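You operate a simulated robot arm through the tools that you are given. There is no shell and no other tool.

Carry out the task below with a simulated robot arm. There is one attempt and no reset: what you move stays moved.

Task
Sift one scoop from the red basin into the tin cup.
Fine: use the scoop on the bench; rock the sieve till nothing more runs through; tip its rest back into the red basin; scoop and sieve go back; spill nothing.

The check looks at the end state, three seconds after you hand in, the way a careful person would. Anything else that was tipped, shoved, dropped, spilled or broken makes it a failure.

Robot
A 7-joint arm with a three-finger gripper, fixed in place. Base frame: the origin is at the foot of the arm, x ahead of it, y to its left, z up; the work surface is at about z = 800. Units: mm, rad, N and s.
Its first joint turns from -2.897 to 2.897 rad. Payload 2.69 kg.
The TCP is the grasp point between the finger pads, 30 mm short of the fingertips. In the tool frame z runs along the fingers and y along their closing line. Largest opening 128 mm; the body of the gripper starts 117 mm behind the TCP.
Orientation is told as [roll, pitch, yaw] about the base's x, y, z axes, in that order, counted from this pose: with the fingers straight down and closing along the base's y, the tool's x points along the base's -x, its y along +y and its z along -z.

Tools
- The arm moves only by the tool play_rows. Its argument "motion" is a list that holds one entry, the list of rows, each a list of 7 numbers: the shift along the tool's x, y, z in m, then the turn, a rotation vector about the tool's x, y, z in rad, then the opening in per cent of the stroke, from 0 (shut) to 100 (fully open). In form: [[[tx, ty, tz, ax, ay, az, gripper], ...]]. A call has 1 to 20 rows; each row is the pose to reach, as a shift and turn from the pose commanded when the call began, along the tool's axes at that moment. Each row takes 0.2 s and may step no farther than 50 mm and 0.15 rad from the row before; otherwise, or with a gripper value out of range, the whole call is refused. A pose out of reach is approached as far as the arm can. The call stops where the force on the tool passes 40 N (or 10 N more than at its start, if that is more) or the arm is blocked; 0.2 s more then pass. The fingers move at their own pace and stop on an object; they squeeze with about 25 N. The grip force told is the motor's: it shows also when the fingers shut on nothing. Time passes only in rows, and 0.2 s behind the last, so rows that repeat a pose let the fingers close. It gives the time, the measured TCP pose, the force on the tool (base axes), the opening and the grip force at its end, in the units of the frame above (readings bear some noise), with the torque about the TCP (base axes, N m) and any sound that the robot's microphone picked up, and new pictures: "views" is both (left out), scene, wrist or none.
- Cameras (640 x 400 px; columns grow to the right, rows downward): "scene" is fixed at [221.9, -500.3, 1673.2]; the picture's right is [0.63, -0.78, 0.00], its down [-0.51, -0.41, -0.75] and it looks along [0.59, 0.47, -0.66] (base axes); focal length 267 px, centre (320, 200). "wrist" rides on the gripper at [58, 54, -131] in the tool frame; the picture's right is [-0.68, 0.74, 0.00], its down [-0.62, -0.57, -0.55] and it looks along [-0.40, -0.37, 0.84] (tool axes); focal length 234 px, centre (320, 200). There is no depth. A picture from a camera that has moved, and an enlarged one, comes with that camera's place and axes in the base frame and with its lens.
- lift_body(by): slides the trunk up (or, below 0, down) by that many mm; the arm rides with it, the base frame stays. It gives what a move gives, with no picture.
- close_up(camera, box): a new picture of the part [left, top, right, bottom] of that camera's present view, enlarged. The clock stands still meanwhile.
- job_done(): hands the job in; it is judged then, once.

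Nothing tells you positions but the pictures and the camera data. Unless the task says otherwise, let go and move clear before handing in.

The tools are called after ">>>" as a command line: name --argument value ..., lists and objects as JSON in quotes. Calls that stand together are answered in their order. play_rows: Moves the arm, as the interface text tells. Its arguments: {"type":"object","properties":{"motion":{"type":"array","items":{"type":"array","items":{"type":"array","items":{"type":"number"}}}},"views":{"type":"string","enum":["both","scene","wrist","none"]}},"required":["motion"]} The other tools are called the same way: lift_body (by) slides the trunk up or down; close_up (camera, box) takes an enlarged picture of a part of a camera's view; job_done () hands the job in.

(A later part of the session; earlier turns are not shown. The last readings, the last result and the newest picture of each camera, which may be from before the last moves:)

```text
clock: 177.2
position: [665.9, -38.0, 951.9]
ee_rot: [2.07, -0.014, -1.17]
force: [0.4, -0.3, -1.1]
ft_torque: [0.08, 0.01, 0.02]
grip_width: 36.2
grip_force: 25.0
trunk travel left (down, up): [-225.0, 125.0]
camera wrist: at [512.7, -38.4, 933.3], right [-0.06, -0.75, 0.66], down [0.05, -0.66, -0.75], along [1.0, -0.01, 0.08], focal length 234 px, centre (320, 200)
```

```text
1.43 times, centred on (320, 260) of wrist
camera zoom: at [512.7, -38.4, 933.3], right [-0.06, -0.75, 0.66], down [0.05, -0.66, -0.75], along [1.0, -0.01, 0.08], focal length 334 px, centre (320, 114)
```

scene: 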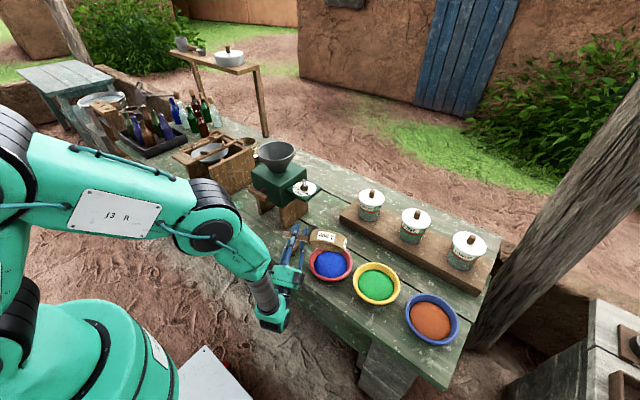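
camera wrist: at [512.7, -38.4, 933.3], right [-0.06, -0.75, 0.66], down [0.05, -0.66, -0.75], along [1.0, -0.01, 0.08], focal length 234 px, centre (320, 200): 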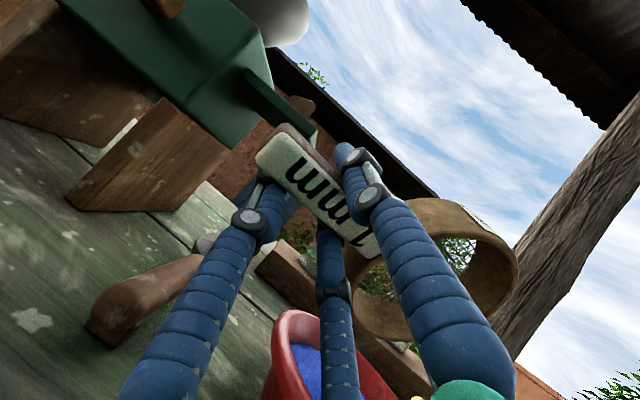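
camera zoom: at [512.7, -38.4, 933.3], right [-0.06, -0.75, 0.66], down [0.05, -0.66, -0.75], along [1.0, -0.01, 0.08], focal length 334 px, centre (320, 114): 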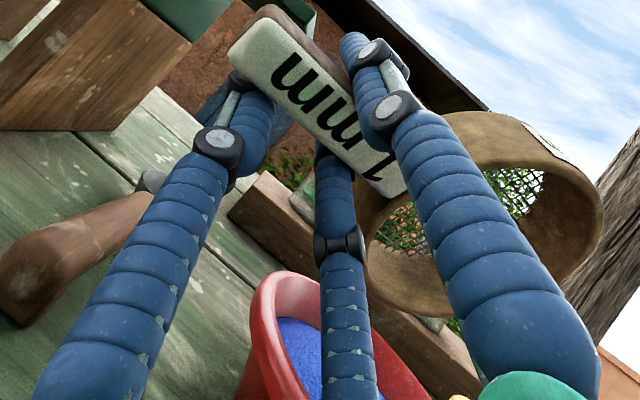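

The mesh is now see-through and the rest went into the red basin, nothing outside. A short shake, then I turn the sieve upright again.

>>> play_rows --motion '[[[0, 0.004, 0, -0.04, 0, 0, 0], [0, -0.004, 0, 0.05, 0, 0, 0], [0, 0.004, 0, -0.04, 0, 0, 0], [0, -0.004, 0, 0.05, 0, 0, 0], [0, 0.004, 0, -0.04, 0, 0, 0], [0, 0, 0, 0, 0, 0, 0], [0, 0, 0, 0, 0, 0, 0]]]' --views "none"

>>> close_up --camera "wrist" --box '[300, 180, 540, 370]'

>>> play_rows --motion '[[[0, 0.003, 0.003, 0.138, 0, 0, 0], [0, 0.006, 0.006, 0.276, 0, 0, 0], [0, 0.009, 0.009, 0.414, 0, 0, 0], [0, 0.012, 0.012, 0.552, 0, 0, 0], [0, 0.015, 0.015, 0.69, 0, 0, 0], [0, 0.018, 0.018, 0.828, 0, 0, 0], [0, 0.021, 0.021, 0.966, 0, 0, 0], [0, 0.024, 0.024, 1.104, 0, 0, 0], [0, 0.027, 0.027, 1.242, 0, 0, 0], [0, 0.03, 0.03, 1.38, 0, 0, 0], [0, 0.033, 0.033, 1.518, 0, 0, 0], [0, 0.036, 0.036, 1.656, 0, 0, 0], [0, 0.039, 0.039, 1.794, 0, 0, 0], [0, 0.042, 0.042, 1.932, 0, 0, 0], [0, 0.044, 0.044, 2.07, 0, 0, 0], [0, 0.044, 0.044, 2.07, 0, 0, 0]]]' --views "both"

>>> close_up --camera "scene" --box '[230, 170, 410, 310]'

>>> close_up --camera "wrist" --box '[220, 60, 560, 340]'

```text
clock: 178.8
position: [666.0, -38.2, 950.3]
ee_rot: [2.069, -0.014, -1.169]
force: [0.3, -0.5, -0.9]
ft_torque: [0.1, 0.03, -0.01]
grip_width: 35.8
grip_force: 25.0
out of reach, approached as far as the arm can: row 1, 3, 5
trunk travel left (down, up): [-225.0, 125.0]
```

```text
2.11 times, centred on (420, 275) of wrist
camera zoom: at [512.3, -39.1, 932.8], right [-0.06, -0.75, 0.66], down [0.05, -0.66, -0.75], along [1.0, -0.01, 0.08], focal length 493 px, centre (110, 42)
```

zoom: 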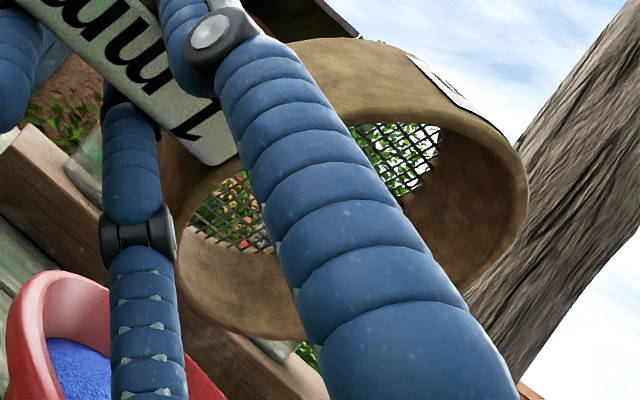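

```text
clock: 182.2
position: [681.2, -30.1, 1011.5]
ee_rot: [-0.002, -0.014, -1.167]
force: [0.8, 1.0, -1.0]
ft_torque: [0.08, 0.09, 0.04]
grip_width: 35.7
grip_force: 25.0
out of reach, approached as far as the arm can: row 14
trunk travel left (down, up): [-225.0, 125.0]
camera wrist: at [707.6, 47.4, 1138.0], right [0.94, -0.33, 0.01], down [-0.28, -0.78, 0.56], along [-0.18, -0.53, -0.83], focal length 234 px, centre (320, 200)
```

scene: 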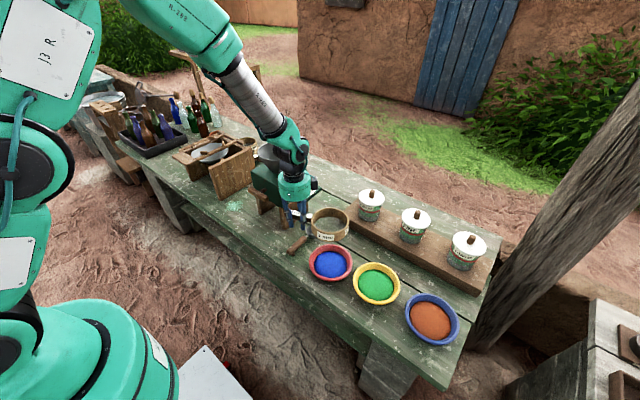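
wrist: 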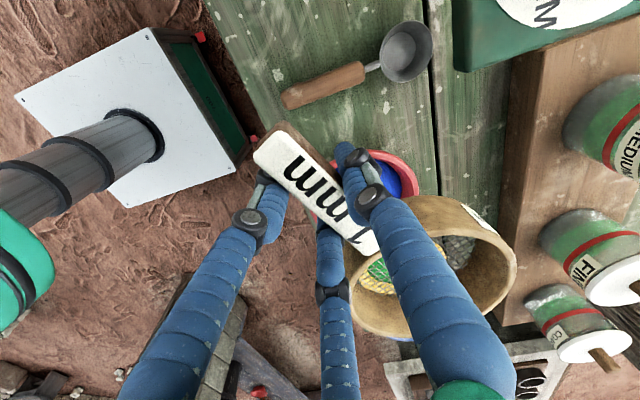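

```text
2.86 times, centred on (320, 240) of scene
camera zoom: at [221.9, -500.3, 1673.2], right [0.63, -0.78, 0.0], down [-0.51, -0.41, -0.75], along [0.59, 0.47, -0.66], focal length 763 px, centre (320, 86)
```

zoom: 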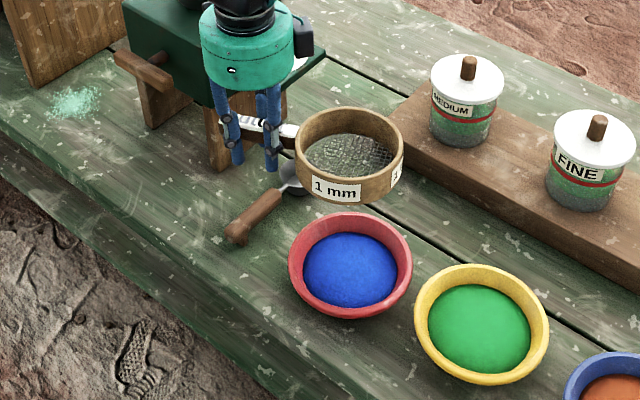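

```text
1.43 times, centred on (390, 200) of wrist
camera zoom: at [707.6, 47.4, 1138.0], right [0.94, -0.33, 0.01], down [-0.28, -0.78, 0.56], along [-0.18, -0.53, -0.83], focal length 334 px, centre (220, 200)
```

zoom: 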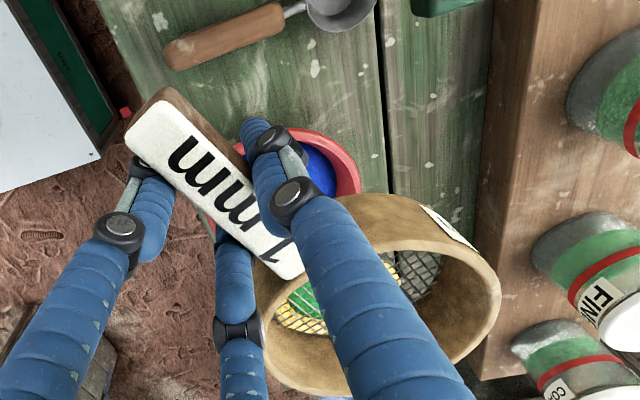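

The sieve is empty and clean. The handle seems to have turned slightly in the grip, so I'll check how level the sieve hangs before taking it back.

>>> close_up --camera "scene" --box '[280, 190, 360, 250]'

>>> close_up --camera "wrist" --box '[230, 110, 400, 270]'

```text
6.67 times, centred on (320, 220) of scene
camera zoom: at [221.9, -500.3, 1673.2], right [0.63, -0.78, 0.0], down [-0.51, -0.41, -0.75], along [0.59, 0.47, -0.66], focal length 1781 px, centre (320, 67)
```

zoom: 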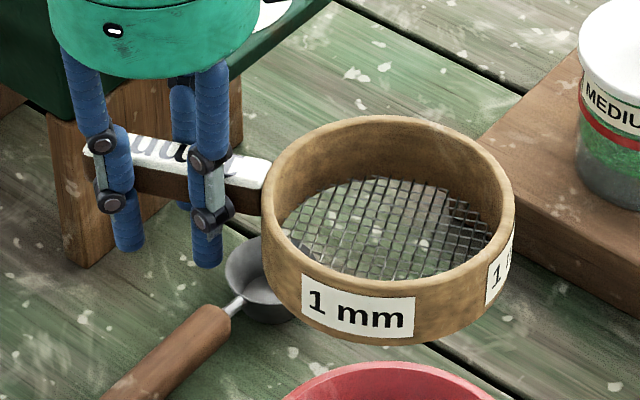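

```text
2.50 times, centred on (315, 190) of wrist
camera zoom: at [707.6, 47.4, 1138.0], right [0.94, -0.33, 0.01], down [-0.28, -0.78, 0.56], along [-0.18, -0.53, -0.83], focal length 585 px, centre (332, 225)
```

zoom: 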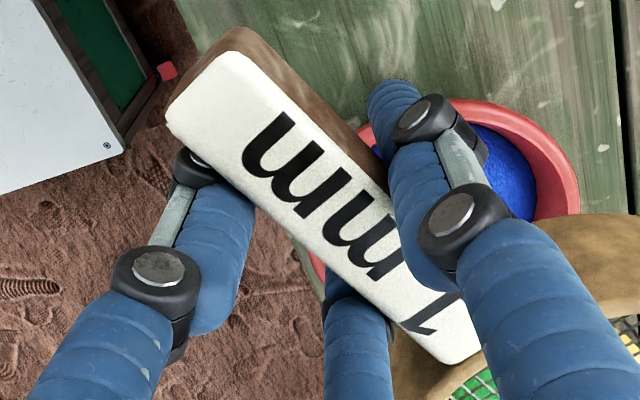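

It hangs about 2–3° nose-up after the tipping; I'll compensate when seating it. Now back: up, then the reverse route to the stand.

>>> play_rows --motion '[[[0.002, -0.004, -0.02, 0, 0, 0, 0], [0.005, -0.009, -0.05, 0, 0, 0, 0], [0.0085, -0.0155, -0.09, 0, 0, 0, 0], [0.012, -0.0225, -0.13, 0, 0, 0, 0], [0.0149, -0.0274, -0.158, 0, 0, 0, 0], [0.0149, -0.0274, -0.158, 0, 0, 0, 0]]]' --views "none"

>>> play_rows --motion '[[[-0.0232, 0.0058, 0, 0, 0, -0.12, 0], [-0.0464, 0.0115, 0, 0, 0, -0.24, 0], [-0.0696, 0.0173, 0, 0, 0, -0.36, 0], [-0.0, 0.0, 0, 0, 0, -0.36, 0]]]' --views "none"

```text
clock: 183.6
position: [648.8, -23.4, 1168.5]
ee_rot: [-0.001, -0.014, -1.169]
force: [0.6, -0.5, -0.7]
ft_torque: [0.06, 0.0, 0.0]
grip_width: 35.5
grip_force: 24.7
trunk travel left (down, up): [-225.0, 125.0]
```

```text
refused: row 4 steps farther than a row can; nothing moved
```

That second call was malformed and nothing moved; here is the correct swing back.

>>> play_rows --motion '[[[0.0076, 0.0022, 0, 0, 0, -0.042, 0], [0.0228, 0.0065, 0, 0, 0, -0.125, 0], [0.0456, 0.0131, 0, 0, 0, -0.25, 0], [0.0714, 0.0204, 0, 0, 0, -0.392, 0], [0.0973, 0.0278, 0, 0, 0, -0.534, 0], [0.1231, 0.0352, 0, 0, 0, -0.676, 0], [0.149, 0.0426, 0, 0, 0, -0.818, 0], [0.1748, 0.05, 0, 0, 0, -0.96, 0], [0.2006, 0.0574, 0, 0, 0, -1.101, 0], [0.2265, 0.0648, 0, 0, 0, -1.243, 0], [0.2523, 0.0722, 0, 0, 0, -1.385, 0], [0.276, 0.079, 0, 0, 0, -1.515, 0], [0.2918, 0.0835, 0, 0, 0, -1.602, 0], [0.301, 0.0861, 0, 0, 0, -1.652, 0], [0.304, 0.087, 0, 0, 0, -1.669, 0], [0.304, 0.087, 0, 0, 0, -1.669, 0]]]' --views "none"

```text
clock: 187.0
position: [611.2, 289.5, 1165.0]
ee_rot: [-0.012, 0.003, 0.502]
force: [-0.3, -0.2, -1.2]
ft_torque: [-0.08, 0.1, -0.01]
grip_width: 35.1
grip_force: 25.4
trunk travel left (down, up): [-225.0, 125.0]
```

Now out to above the stand again.

>>> play_rows --motion '[[[-0.0064, 0.003, 0, 0, 0, -0.027, 0], [-0.0191, 0.009, 0, 0, 0, -0.08, 0], [-0.0381, 0.018, 0, 0, 0, -0.16, 0], [-0.0597, 0.0282, 0, 0, 0, -0.251, 0], [-0.0813, 0.0384, 0, 0, 0, -0.342, 0], [-0.1029, 0.0486, 0, 0, 0, -0.433, 0], [-0.1245, 0.0588, 0, 0, 0, -0.524, 0], [-0.1461, 0.069, 0, 0, 0, -0.615, 0], [-0.1676, 0.0792, 0, 0, 0, -0.706, 0], [-0.1892, 0.0894, 0, 0, 0, -0.796, 0], [-0.2108, 0.0996, 0, 0, 0, -0.887, 0], [-0.2299, 0.1086, 0, 0, 0, -0.967, 0], [-0.2438, 0.1152, 0, 0, 0, -1.026, 0], [-0.2515, 0.1188, 0, 0, 0, -1.058, 0], [-0.254, 0.12, 0.002, 0, 0, -1.069, 0], [-0.254, 0.12, 0.002, 0, 0, -1.069, 0]]]' --views "both"

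>>> close_up --camera "scene" --box '[150, 80, 270, 190]'

>>> close_up --camera "wrist" --box '[220, 80, 560, 340]'

```text
clock: 190.4
position: [777.5, 514.8, 1160.2]
ee_rot: [-0.006, 0.013, 1.569]
force: [0.2, -0.1, -0.9]
ft_torque: [-0.11, -0.02, 0.02]
grip_width: 35.0
grip_force: 24.9
trunk travel left (down, up): [-225.0, 125.0]
camera wrist: at [721.4, 459.7, 1290.5], right [-0.74, 0.68, -0.01], down [0.56, 0.62, 0.54], along [0.38, 0.39, -0.84], focal length 234 px, centre (320, 200)
```

scene: 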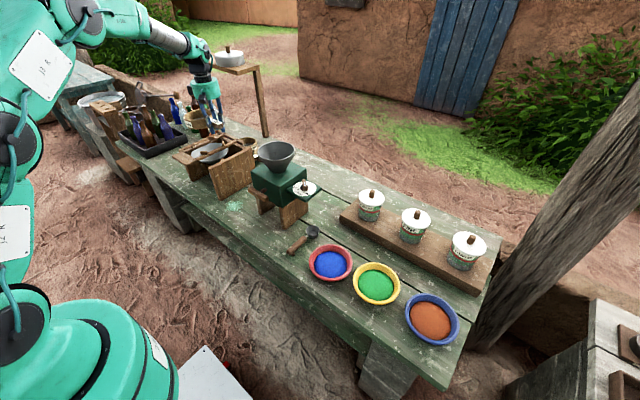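
wrist: 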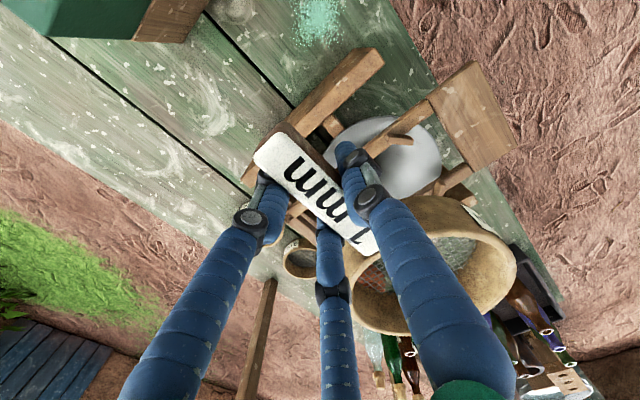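

```text
3.64 times, centred on (210, 135) of scene
camera zoom: at [221.9, -500.3, 1673.2], right [0.63, -0.78, 0.0], down [-0.51, -0.41, -0.75], along [0.59, 0.47, -0.66], focal length 972 px, centre (720, 436)
```

zoom: 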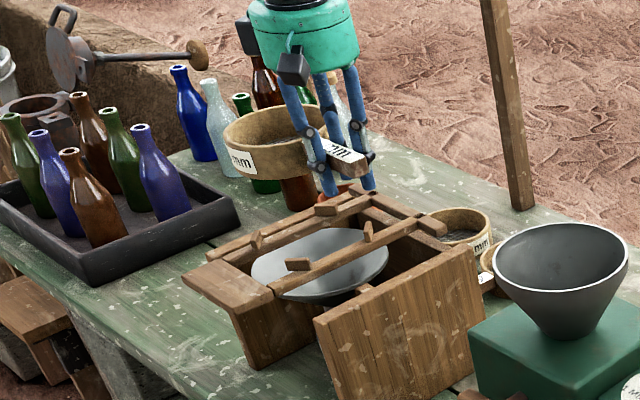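

```text
1.54 times, centred on (390, 210) of wrist
camera zoom: at [721.4, 459.7, 1290.5], right [-0.74, 0.68, -0.01], down [0.56, 0.62, 0.54], along [0.38, 0.39, -0.84], focal length 360 px, centre (212, 185)
```

zoom: 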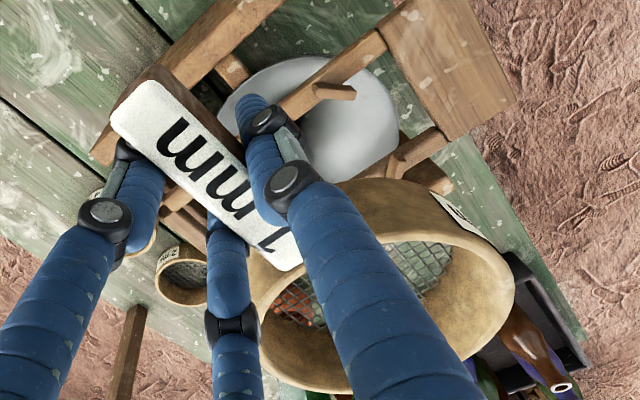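

The sieve sits in the hand practically as before. Lowering to just above its seat for a check.

>>> play_rows --motion '[[[0, 0.001, 0.02, 0, 0.01, 0, 0], [0, 0.001, 0.045, 0, 0.02, 0, 0], [0, 0.001, 0.07, 0, 0.02, 0, 0], [0, 0.001, 0.09, 0, 0.02, 0, 0], [0, 0.001, 0.1, 0, 0.02, 0, 0], [0, 0.001, 0.1, 0, 0.02, 0, 0]]]' --views "both"

>>> close_up --camera "scene" --box '[190, 125, 245, 172]'

>>> close_up --camera "wrist" --box '[300, 100, 600, 340]'

```text
clock: 191.8
position: [776.5, 515.3, 1060.2]
ee_rot: [-0.007, 0.033, 1.57]
force: [0.9, 0.3, -1.6]
ft_torque: [-0.11, 0.01, -0.01]
grip_width: 34.7
grip_force: 24.8
trunk travel left (down, up): [-225.0, 125.0]
camera wrist: at [720.9, 461.3, 1191.6], right [-0.74, 0.68, -0.03], down [0.56, 0.63, 0.53], along [0.38, 0.38, -0.85], focal length 234 px, centre (320, 200)
```

scene: 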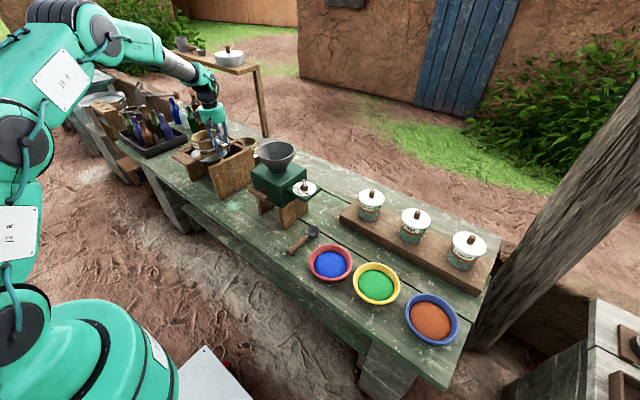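
wrist: 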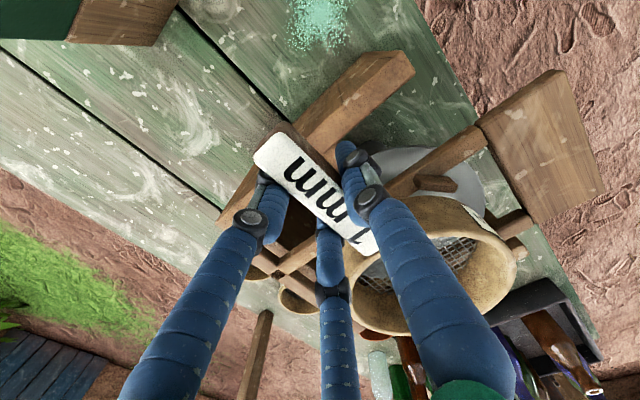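

```text
8.51 times, centred on (218, 148) of scene
camera zoom: at [221.9, -500.3, 1673.2], right [0.63, -0.78, 0.0], down [-0.51, -0.41, -0.75], along [0.59, 0.47, -0.66], focal length 2274 px, centre (1192, 638)
```

zoom: 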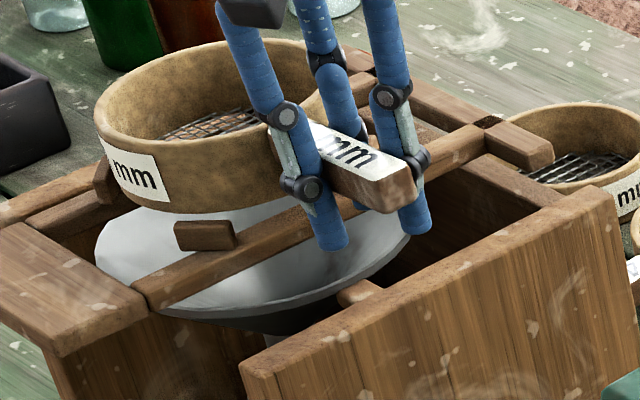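

```text
1.67 times, centred on (450, 220) of wrist
camera zoom: at [720.9, 461.3, 1191.6], right [-0.74, 0.68, -0.03], down [0.56, 0.63, 0.53], along [0.38, 0.38, -0.85], focal length 390 px, centre (103, 167)
```

zoom: 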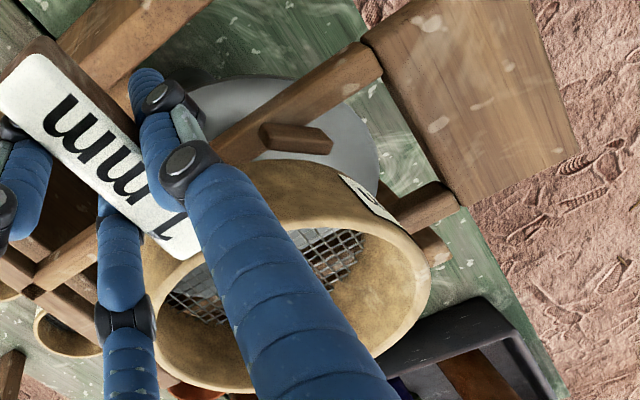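

Over the seat to within 2–3 mm. I'll nudge by 2 mm and lower gently onto the rails.

>>> play_rows --motion '[[[-0.002, 0.002, 0.002, 0, 0, 0, 0], [-0.002, 0.002, 0.006, 0, 0, 0, 0], [-0.002, 0.002, 0.01, 0, 0, 0, 0], [-0.002, 0.002, 0.013, 0, 0, 0, 0], [-0.002, 0.002, 0.0145, 0, 0, 0, 0], [-0.002, 0.002, 0.0145, 0, 0, 0, 0]]]' --views "wrist"

>>> close_up --camera "scene" --box '[195, 130, 240, 170]'

>>> close_up --camera "wrist" --box '[300, 100, 600, 340]'

```text
clock: 193.2
position: [773.0, 515.0, 1047.1]
ee_rot: [-0.005, 0.033, 1.57]
force: [2.4, 1.8, 2.3]
ft_torque: [0.47, 0.13, -0.18]
grip_width: 34.9
grip_force: 25.2
trunk travel left (down, up): [-225.0, 125.0]
camera wrist: at [719.0, 462.5, 1178.0], right [-0.73, 0.68, -0.03], down [0.56, 0.63, 0.53], along [0.38, 0.38, -0.85], focal length 234 px, centre (320, 200)
```

wrist: 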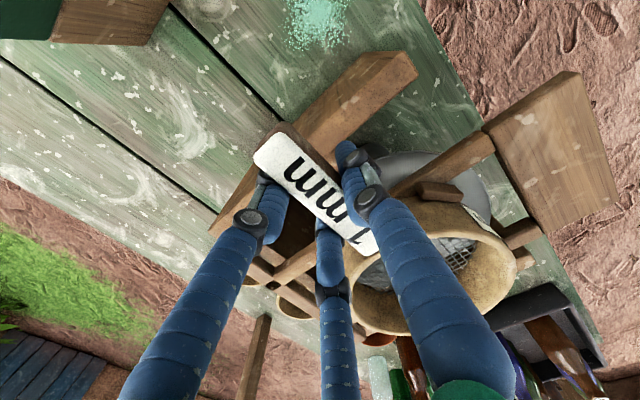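

```text
10.00 times, centred on (218, 150) of scene
camera zoom: at [221.9, -500.3, 1673.2], right [0.63, -0.78, 0.0], down [-0.51, -0.41, -0.75], along [0.59, 0.47, -0.66], focal length 2672 px, centre (1345, 700)
```

zoom: 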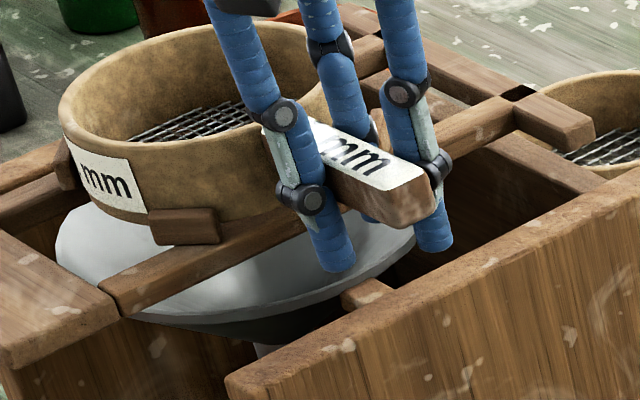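

```text
1.67 times, centred on (450, 220) of wrist
camera zoom: at [719.0, 462.5, 1178.0], right [-0.73, 0.68, -0.03], down [0.56, 0.63, 0.53], along [0.38, 0.38, -0.85], focal length 390 px, centre (103, 167)
```

zoom: 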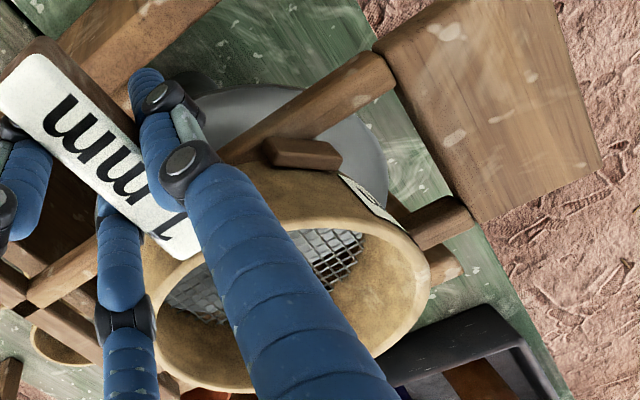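

The sieve is seated between its pegs exactly as before. Opening the fingers and rising straight up.

>>> play_rows --motion '[[[0, 0, 0, 0, 0, 0, 30], [0, 0, 0, 0, 0, 0, 38], [0, 0, 0, 0, 0, 0, 46], [0, 0, 0, 0, 0, 0, 46], [0, 0, -0.012, 0, 0, 0, 46], [0, 0, -0.035, 0, 0, 0, 46], [0, 0, -0.07, 0, 0, 0, 46], [0, 0, -0.11, 0, 0, 0, 46], [0, 0, -0.15, 0, 0, 0, 46], [0, 0, -0.15, 0, 0, 0, 46]]]' --views "both"

>>> close_up --camera "scene" --box '[195, 130, 240, 170]'

>>> close_up --camera "wrist" --box '[220, 80, 500, 300]'

```text
clock: 195.4
position: [772.1, 521.3, 1195.9]
ee_rot: [-0.006, 0.035, 1.569]
force: [0.1, 0.3, 0.2]
ft_torque: [0.02, -0.02, -0.02]
grip_width: 58.9
grip_force: 0.1
trunk travel left (down, up): [-225.0, 125.0]
camera wrist: at [716.9, 467.9, 1326.4], right [-0.74, 0.68, -0.03], down [0.56, 0.63, 0.53], along [0.38, 0.38, -0.85], focal length 234 px, centre (320, 200)
```

scene: 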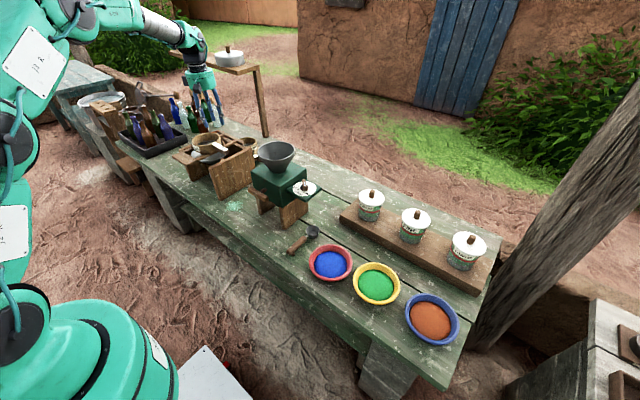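
wrist: 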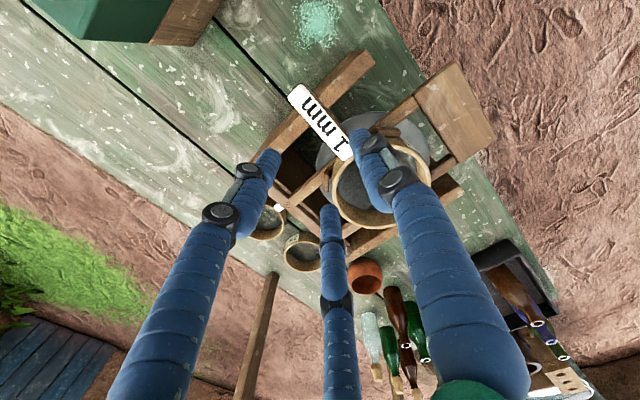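

```text
10.00 times, centred on (218, 150) of scene
camera zoom: at [221.9, -500.3, 1673.2], right [0.63, -0.78, 0.0], down [-0.51, -0.41, -0.75], along [0.59, 0.47, -0.66], focal length 2672 px, centre (1345, 700)
```

zoom: 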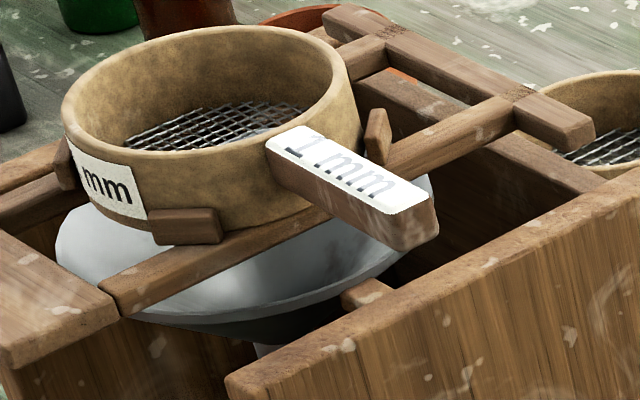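

```text
1.82 times, centred on (360, 190) of wrist
camera zoom: at [716.9, 467.9, 1326.4], right [-0.74, 0.68, -0.03], down [0.56, 0.63, 0.53], along [0.38, 0.38, -0.85], focal length 426 px, centre (247, 218)
```

zoom: 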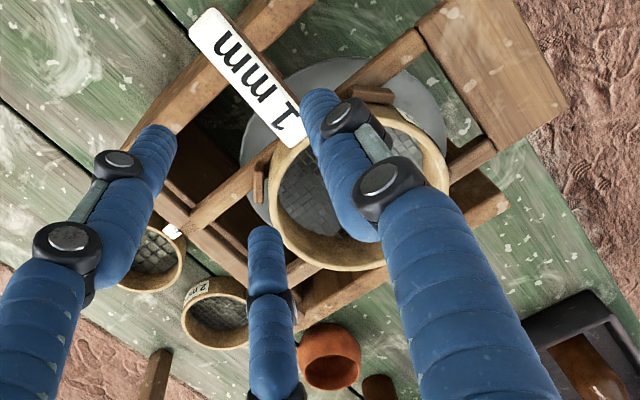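

The sieve is back on its seat, empty. I'll withdraw to a clear position and inspect the whole bench for any spill.

>>> play_rows --motion '[[[0.02, 0.018, -0.03, 0, 0, 0, 46], [0.045, 0.042, -0.055, 0, 0, 0, 46], [0.07, 0.068, -0.08, 0, 0, 0, 46], [0.095, 0.094, -0.105, 0, 0, 0, 46], [0.12, 0.118, -0.125, 0, 0, 0, 46], [0.145, 0.142, -0.145, 0, 0, 0, 46], [0.17, 0.166, -0.16, 0, 0, 0, 46], [0.194, 0.189, -0.174, 0, 0, 0, 46], [0.194, 0.189, -0.174, 0, 0, 0, 46]]]' --views "both"

>>> close_up --camera "scene" --box '[240, 130, 400, 310]'

>>> close_up --camera "scene" --box '[120, 100, 300, 240]'

>>> close_up --camera "wrist" --box '[230, 60, 420, 260]'

```text
clock: 197.4
position: [580.4, 330.3, 1374.4]
ee_rot: [-0.005, 0.033, 1.568]
force: [0.0, -0.3, 0.2]
ft_torque: [0.07, -0.02, 0.04]
grip_width: 58.7
grip_force: 0.0
trunk travel left (down, up): [-225.0, 125.0]
camera wrist: at [525.8, 277.2, 1506.2], right [-0.74, 0.68, -0.03], down [0.56, 0.63, 0.53], along [0.38, 0.38, -0.85], focal length 234 px, centre (320, 200)
```

scene: 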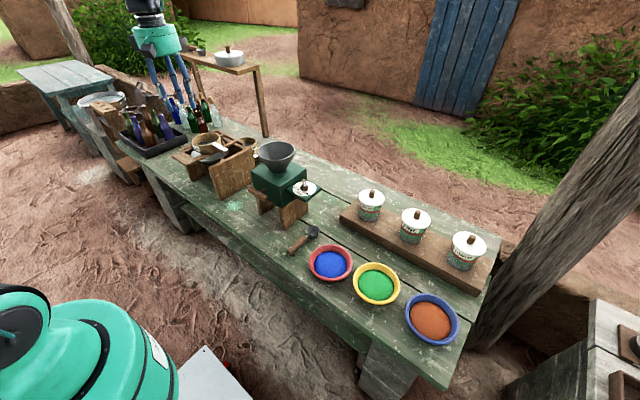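
wrist: 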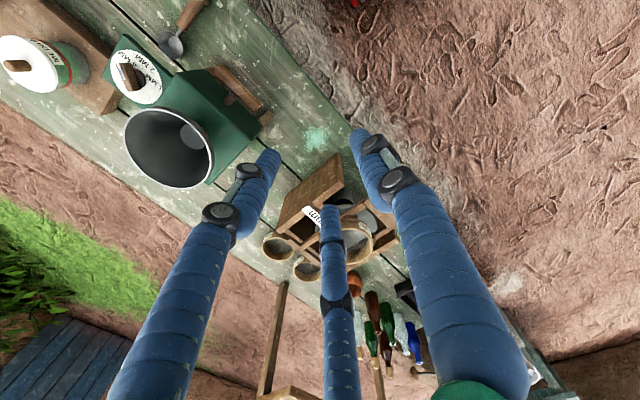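

```text
2.22 times, centred on (320, 220) of scene
camera zoom: at [221.9, -500.3, 1673.2], right [0.63, -0.78, 0.0], down [-0.51, -0.41, -0.75], along [0.59, 0.47, -0.66], focal length 594 px, centre (320, 156)
```

zoom: 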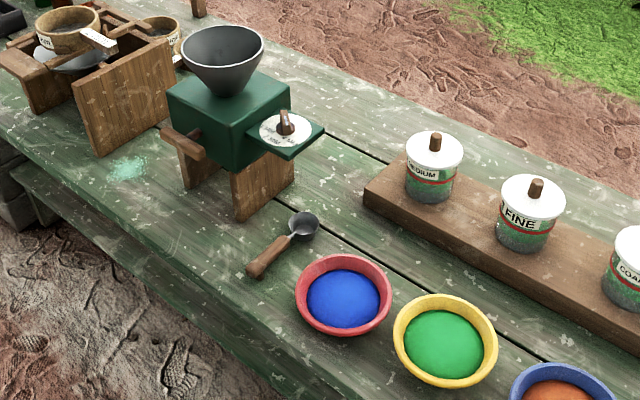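

```text
2.86 times, centred on (210, 170) of scene
camera zoom: at [221.9, -500.3, 1673.2], right [0.63, -0.78, 0.0], down [-0.51, -0.41, -0.75], along [0.59, 0.47, -0.66], focal length 763 px, centre (634, 286)
```

zoom: 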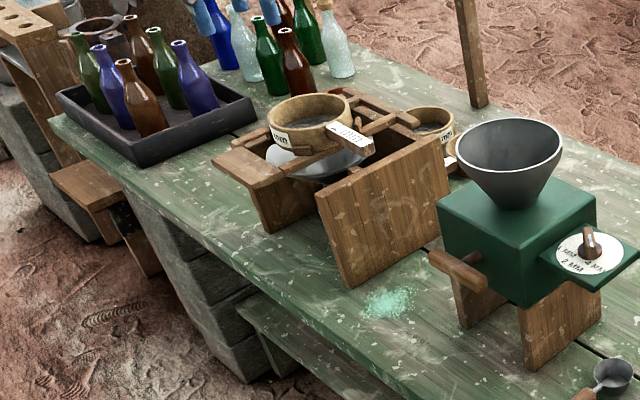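

```text
2.00 times, centred on (325, 160) of wrist
camera zoom: at [525.8, 277.2, 1506.2], right [-0.74, 0.68, -0.03], down [0.56, 0.63, 0.53], along [0.38, 0.38, -0.85], focal length 468 px, centre (310, 280)
```

zoom: 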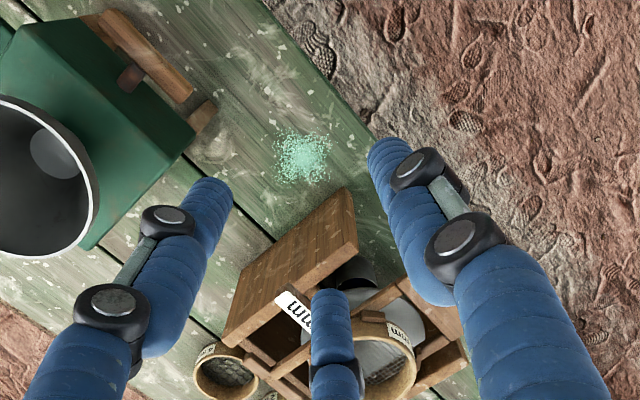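

Scoop, sieve, mill, jars and the other basins are all in place, but the red basin now sits lower in the picture than before: it got shoved toward me during the tipping. I'll measure that precisely with the same close-up as earlier.

>>> close_up --camera "scene" --box '[270, 200, 370, 280]'

>>> close_up --camera "scene" --box '[330, 170, 510, 360]'

>>> close_up --camera "scene" --box '[290, 230, 410, 310]'

```text
5.00 times, centred on (320, 240) of scene
camera zoom: at [221.9, -500.3, 1673.2], right [0.63, -0.78, 0.0], down [-0.51, -0.41, -0.75], along [0.59, 0.47, -0.66], focal length 1336 px, centre (320, 0)
```

zoom: 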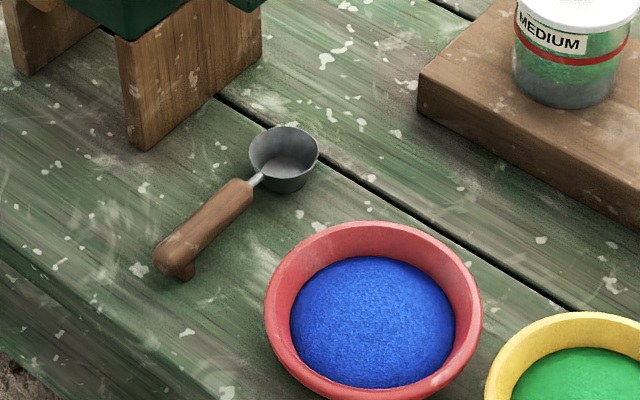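

```text
2.11 times, centred on (420, 265) of scene
camera zoom: at [221.9, -500.3, 1673.2], right [0.63, -0.78, 0.0], down [-0.51, -0.41, -0.75], along [0.59, 0.47, -0.66], focal length 562 px, centre (110, 63)
```

zoom: 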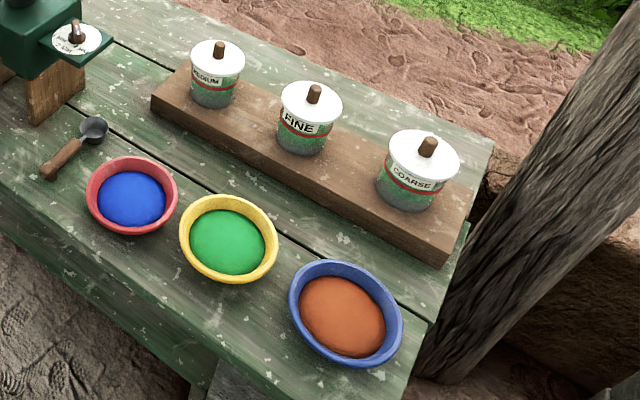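

```text
5.00 times, centred on (350, 270) of scene
camera zoom: at [221.9, -500.3, 1673.2], right [0.63, -0.78, 0.0], down [-0.51, -0.41, -0.75], along [0.59, 0.47, -0.66], focal length 1336 px, centre (170, -150)
```

zoom: 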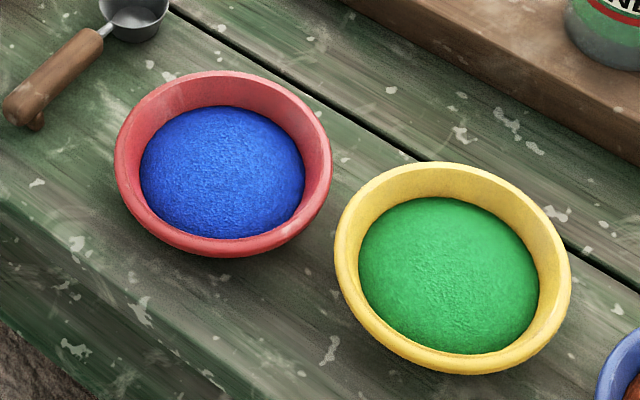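

The red basin was shoved about 38 mm (−31 in x, −22 in y) from its place; everything else is where it was. I'll push it back gently: two spread fingers against its near rim as a V, moving along the exact opposite direction. First, go around to its near side, high.

>>> play_rows --motion '[[[0.02, -0.0004, 0.01, 0, 0, 0.06, 70], [0.06, -0.001, 0.03, 0, 0, 0.16, 100], [0.103, -0.0018, 0.055, 0, 0, 0.27, 100], [0.146, -0.0026, 0.08, 0, 0, 0.385, 100], [0.189, -0.0034, 0.105, 0, 0, 0.5, 100], [0.232, -0.0042, 0.13, 0, 0, 0.613, 100], [0.275, -0.005, 0.155, 0, 0, 0.727, 100], [0.318, -0.0058, 0.18, 0, 0, 0.84, 100], [0.361, -0.0066, 0.205, 0, 0, 0.953, 100], [0.404, -0.0074, 0.23, 0, 0, 1.066, 100], [0.447, -0.0082, 0.255, 0, 0, 1.18, 100], [0.49, -0.009, 0.28, 0, 0, 1.293, 100], [0.53, -0.0095, 0.305, 0, 0, 1.4, 100], [0.559, -0.01, 0.324, 0, 0, 1.474, 100], [0.559, -0.01, 0.324, 0, 0, 1.474, 100]]]' --views "both"

>>> close_up --camera "wrist" --box '[140, 60, 500, 340]'

```text
clock: 200.6
position: [592.1, -235.7, 1068.8]
ee_rot: [-0.033, -0.001, 0.093]
force: [0.1, -0.5, -0.3]
ft_torque: [0.03, 0.01, 0.02]
grip_width: 128.1
grip_force: 0.0
trunk travel left (down, up): [-225.0, 125.0]
camera wrist: at [528.5, -182.8, 1196.2], right [0.6, 0.8, -0.02], down [0.66, -0.49, 0.57], along [0.44, -0.36, -0.82], focal length 234 px, centre (320, 200)
```

scene: 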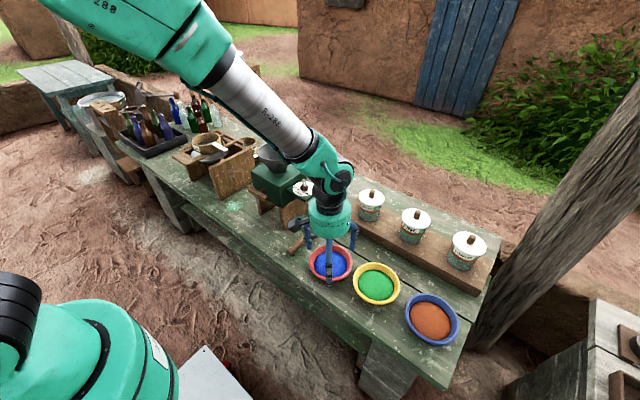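
wrist: 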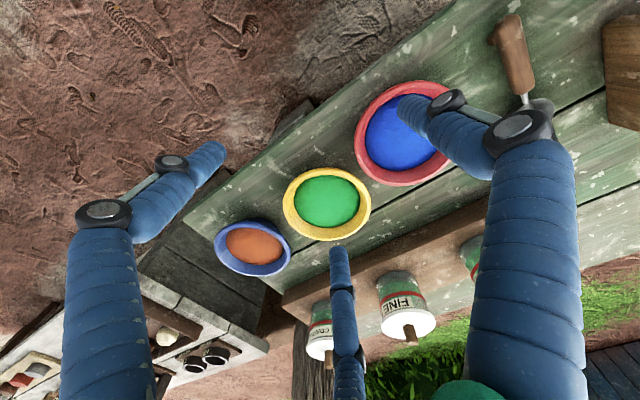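

```text
1.43 times, centred on (320, 200) of wrist
camera zoom: at [528.5, -182.8, 1196.2], right [0.6, 0.8, -0.02], down [0.66, -0.49, 0.57], along [0.44, -0.36, -0.82], focal length 334 px, centre (320, 200)
```

zoom: 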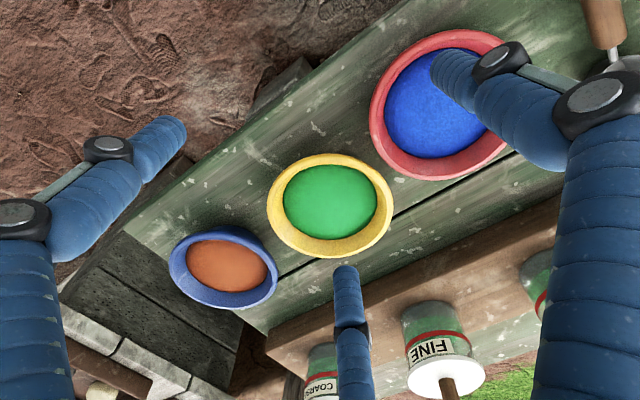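

Seen from here the basins' row confirms it: the red one must go back (+31, +23) mm. I'll narrow the fingers a bit so they stay clear of the yellow basin, and lower them on the near side of the red one.

>>> play_rows --motion '[[[-0.002, 0.003, 0, -0.033, 0, 0, 55], [-0.0035, 0.0047, 0.02, -0.033, 0, 0, 55], [-0.0035, 0.0047, 0.06, -0.033, 0, 0, 55], [-0.0035, 0.0047, 0.1, -0.033, 0, 0, 55], [-0.0035, 0.0047, 0.14, -0.033, 0, 0, 55], [-0.0035, 0.0047, 0.18, -0.033, 0, 0, 55], [-0.0035, 0.0047, 0.205, -0.033, 0, 0, 55], [-0.0035, 0.0047, 0.222, -0.033, 0, 0, 55], [-0.0035, 0.0047, 0.222, -0.033, 0, 0, 55]]]' --views "both"

>>> close_up --camera "scene" --box '[270, 200, 410, 310]'

>>> close_up --camera "wrist" --box '[180, 60, 540, 340]'

```text
clock: 202.6
position: [595.1, -237.8, 848.0]
ee_rot: [0.0, -0.001, 0.094]
force: [-0.5, -0.4, -0.3]
ft_torque: [0.0, 0.01, 0.02]
grip_width: 70.5
grip_force: 0.1
trunk travel left (down, up): [-225.0, 125.0]
camera wrist: at [531.5, -190.1, 977.7], right [0.6, 0.8, 0.0], down [0.67, -0.5, 0.55], along [0.44, -0.33, -0.84], focal length 234 px, centre (320, 200)
```

scene: 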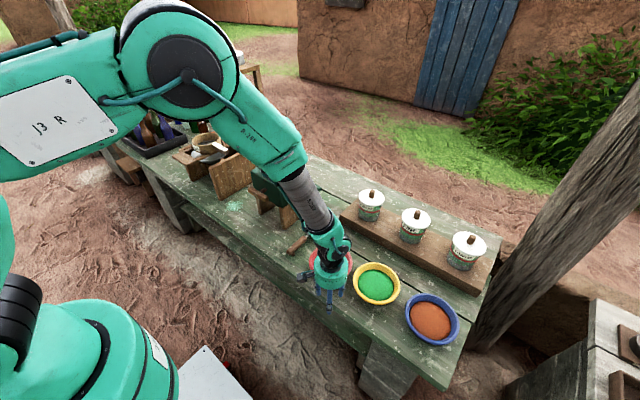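
wrist: 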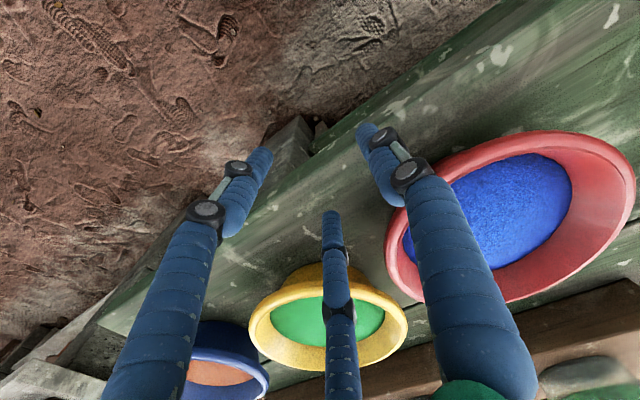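

```text
3.64 times, centred on (340, 255) of scene
camera zoom: at [221.9, -500.3, 1673.2], right [0.63, -0.78, 0.0], down [-0.51, -0.41, -0.75], along [0.59, 0.47, -0.66], focal length 972 px, centre (247, 0)
```

zoom: 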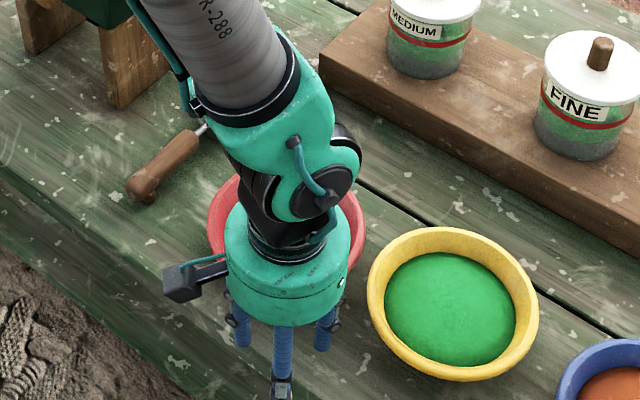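

```text
1.43 times, centred on (360, 200) of wrist
camera zoom: at [531.5, -190.1, 977.7], right [0.6, 0.8, 0.0], down [0.67, -0.5, 0.55], along [0.44, -0.33, -0.84], focal length 334 px, centre (263, 200)
```

zoom: 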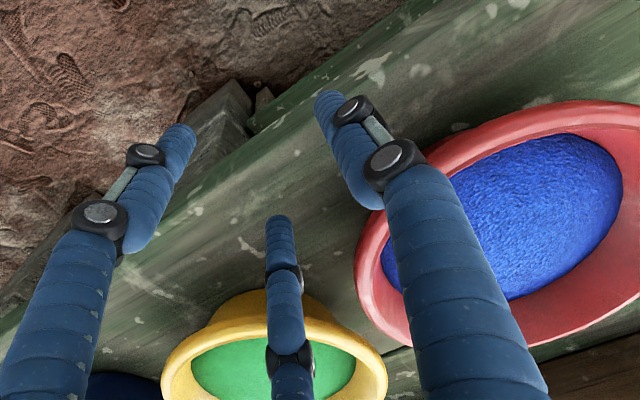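

The fingers are down on the near side. I'll line up exactly on the push direction and creep forward, watching the force for contact.

>>> play_rows --motion '[[[-0.0006, 0.007, 0.003, 0, 0, 0, 55], [-0.0095, 0.013, 0.003, 0, 0, 0, 55], [-0.0185, 0.019, 0.003, 0, 0, 0, 55], [-0.0185, 0.019, 0.003, 0, 0, 0, 55]]]' --views "none"

>>> play_rows --motion '[[[-0.0043, 0.0025, 0, 0, 0, 0, 55], [-0.0086, 0.005, 0, 0, 0, 0, 55]]]' --views "wrist"

>>> close_up --camera "scene" --box '[290, 230, 390, 310]'

```text
clock: 203.6
position: [613.5, -218.8, 844.7]
ee_rot: [0.003, -0.001, 0.097]
force: [-0.6, -0.3, 0.3]
ft_torque: [-0.05, -0.02, -0.02]
grip_width: 70.6
grip_force: 0.0
trunk travel left (down, up): [-225.0, 125.0]
```

```text
clock: 204.2
position: [621.2, -213.5, 845.5]
ee_rot: [-0.001, -0.003, 0.096]
force: [-0.5, 0.3, 0.1]
ft_torque: [-0.04, -0.04, -0.02]
grip_width: 70.8
grip_force: 0.1
trunk travel left (down, up): [-225.0, 125.0]
camera wrist: at [557.2, -163.9, 974.7], right [0.6, 0.8, 0.0], down [0.67, -0.5, 0.55], along [0.44, -0.33, -0.84], focal length 234 px, centre (320, 200)
```

wrist: 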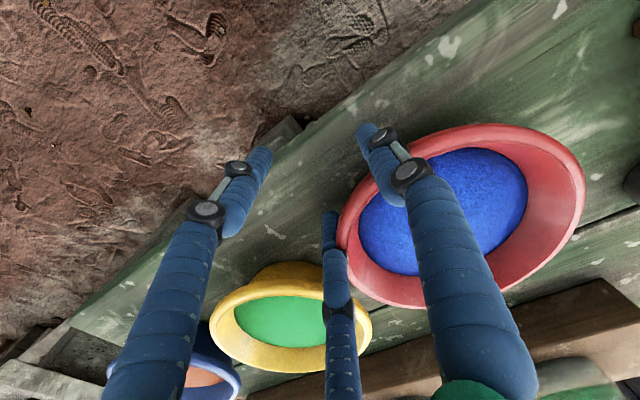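

```text
5.00 times, centred on (340, 270) of scene
camera zoom: at [221.9, -500.3, 1673.2], right [0.63, -0.78, 0.0], down [-0.51, -0.41, -0.75], along [0.59, 0.47, -0.66], focal length 1336 px, centre (220, -150)
```

zoom: 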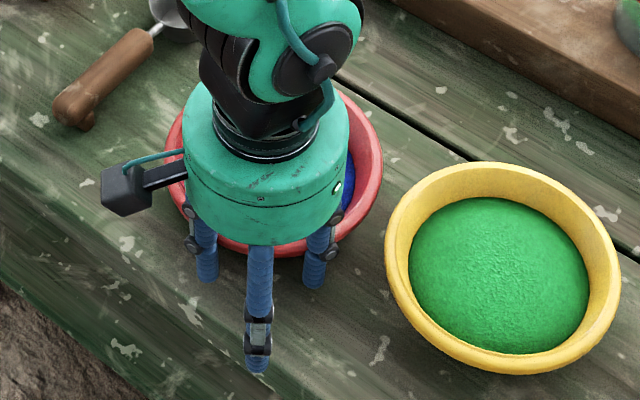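

Fingers are about to touch the near rim. Pushing on in 6 mm steps, then checking.

>>> play_rows --motion '[[[-0.0052, 0.003, 0, 0, 0, 0, 55], [-0.0104, 0.006, 0, 0, 0, 0, 55], [-0.0156, 0.009, 0, 0, 0, 0, 55]]]' --views "wrist"

>>> close_up --camera "scene" --box '[290, 230, 390, 310]'

```text
clock: 205.0
position: [635.0, -202.8, 845.0]
ee_rot: [0.001, -0.001, 0.094]
force: [-0.9, -1.4, -0.6]
ft_torque: [0.03, 0.02, -0.09]
grip_width: 70.4
grip_force: 0.0
trunk travel left (down, up): [-225.0, 125.0]
camera wrist: at [571.6, -153.7, 974.1], right [0.6, 0.8, 0.0], down [0.67, -0.5, 0.55], along [0.44, -0.33, -0.84], focal length 234 px, centre (320, 200)
```

wrist: 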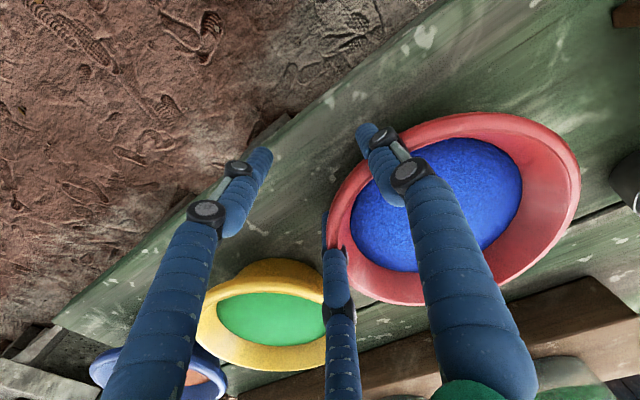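

```text
5.00 times, centred on (340, 270) of scene
camera zoom: at [221.9, -500.3, 1673.2], right [0.63, -0.78, 0.0], down [-0.51, -0.41, -0.75], along [0.59, 0.47, -0.66], focal length 1336 px, centre (220, -150)
```

zoom: 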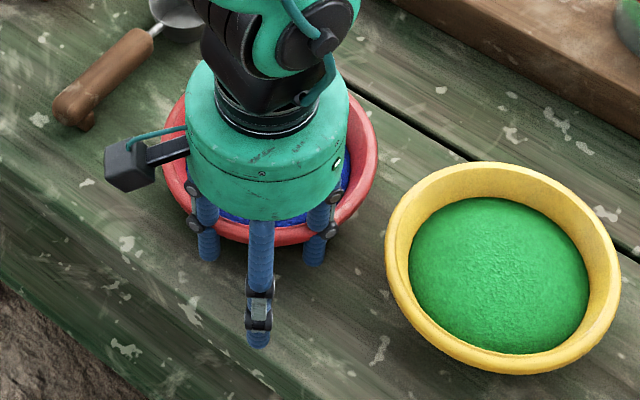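

It moves well with under 2 N. A little more, steering slightly to the right.

>>> play_rows --motion '[[[-0.005, 0.002, 0, 0, 0, 0, 55], [-0.01, 0.004, 0, 0, 0, 0, 55], [-0.0149, 0.006, 0, 0, 0, 0, 55]]]' --views "wrist"

>>> close_up --camera "scene" --box '[290, 230, 390, 310]'

```text
clock: 205.8
position: [650.1, -195.3, 845.8]
ee_rot: [0.0, -0.003, 0.096]
force: [-1.2, 0.3, -0.6]
ft_torque: [-0.01, 0.0, 0.03]
grip_width: 70.4
grip_force: 0.1
trunk travel left (down, up): [-225.0, 125.0]
camera wrist: at [587.0, -145.6, 974.8], right [0.6, 0.8, 0.0], down [0.67, -0.5, 0.55], along [0.44, -0.33, -0.84], focal length 234 px, centre (320, 200)
```

wrist: 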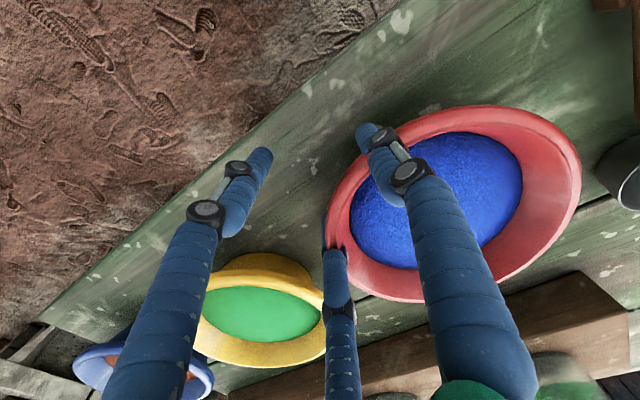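

```text
5.00 times, centred on (340, 270) of scene
camera zoom: at [221.9, -500.3, 1673.2], right [0.63, -0.78, 0.0], down [-0.51, -0.41, -0.75], along [0.59, 0.47, -0.66], focal length 1336 px, centre (220, -150)
```

zoom: 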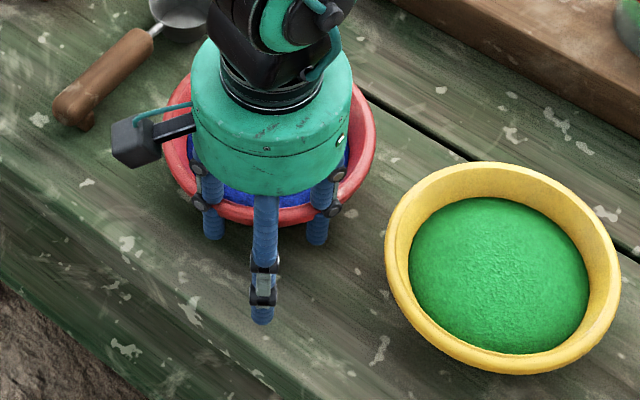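

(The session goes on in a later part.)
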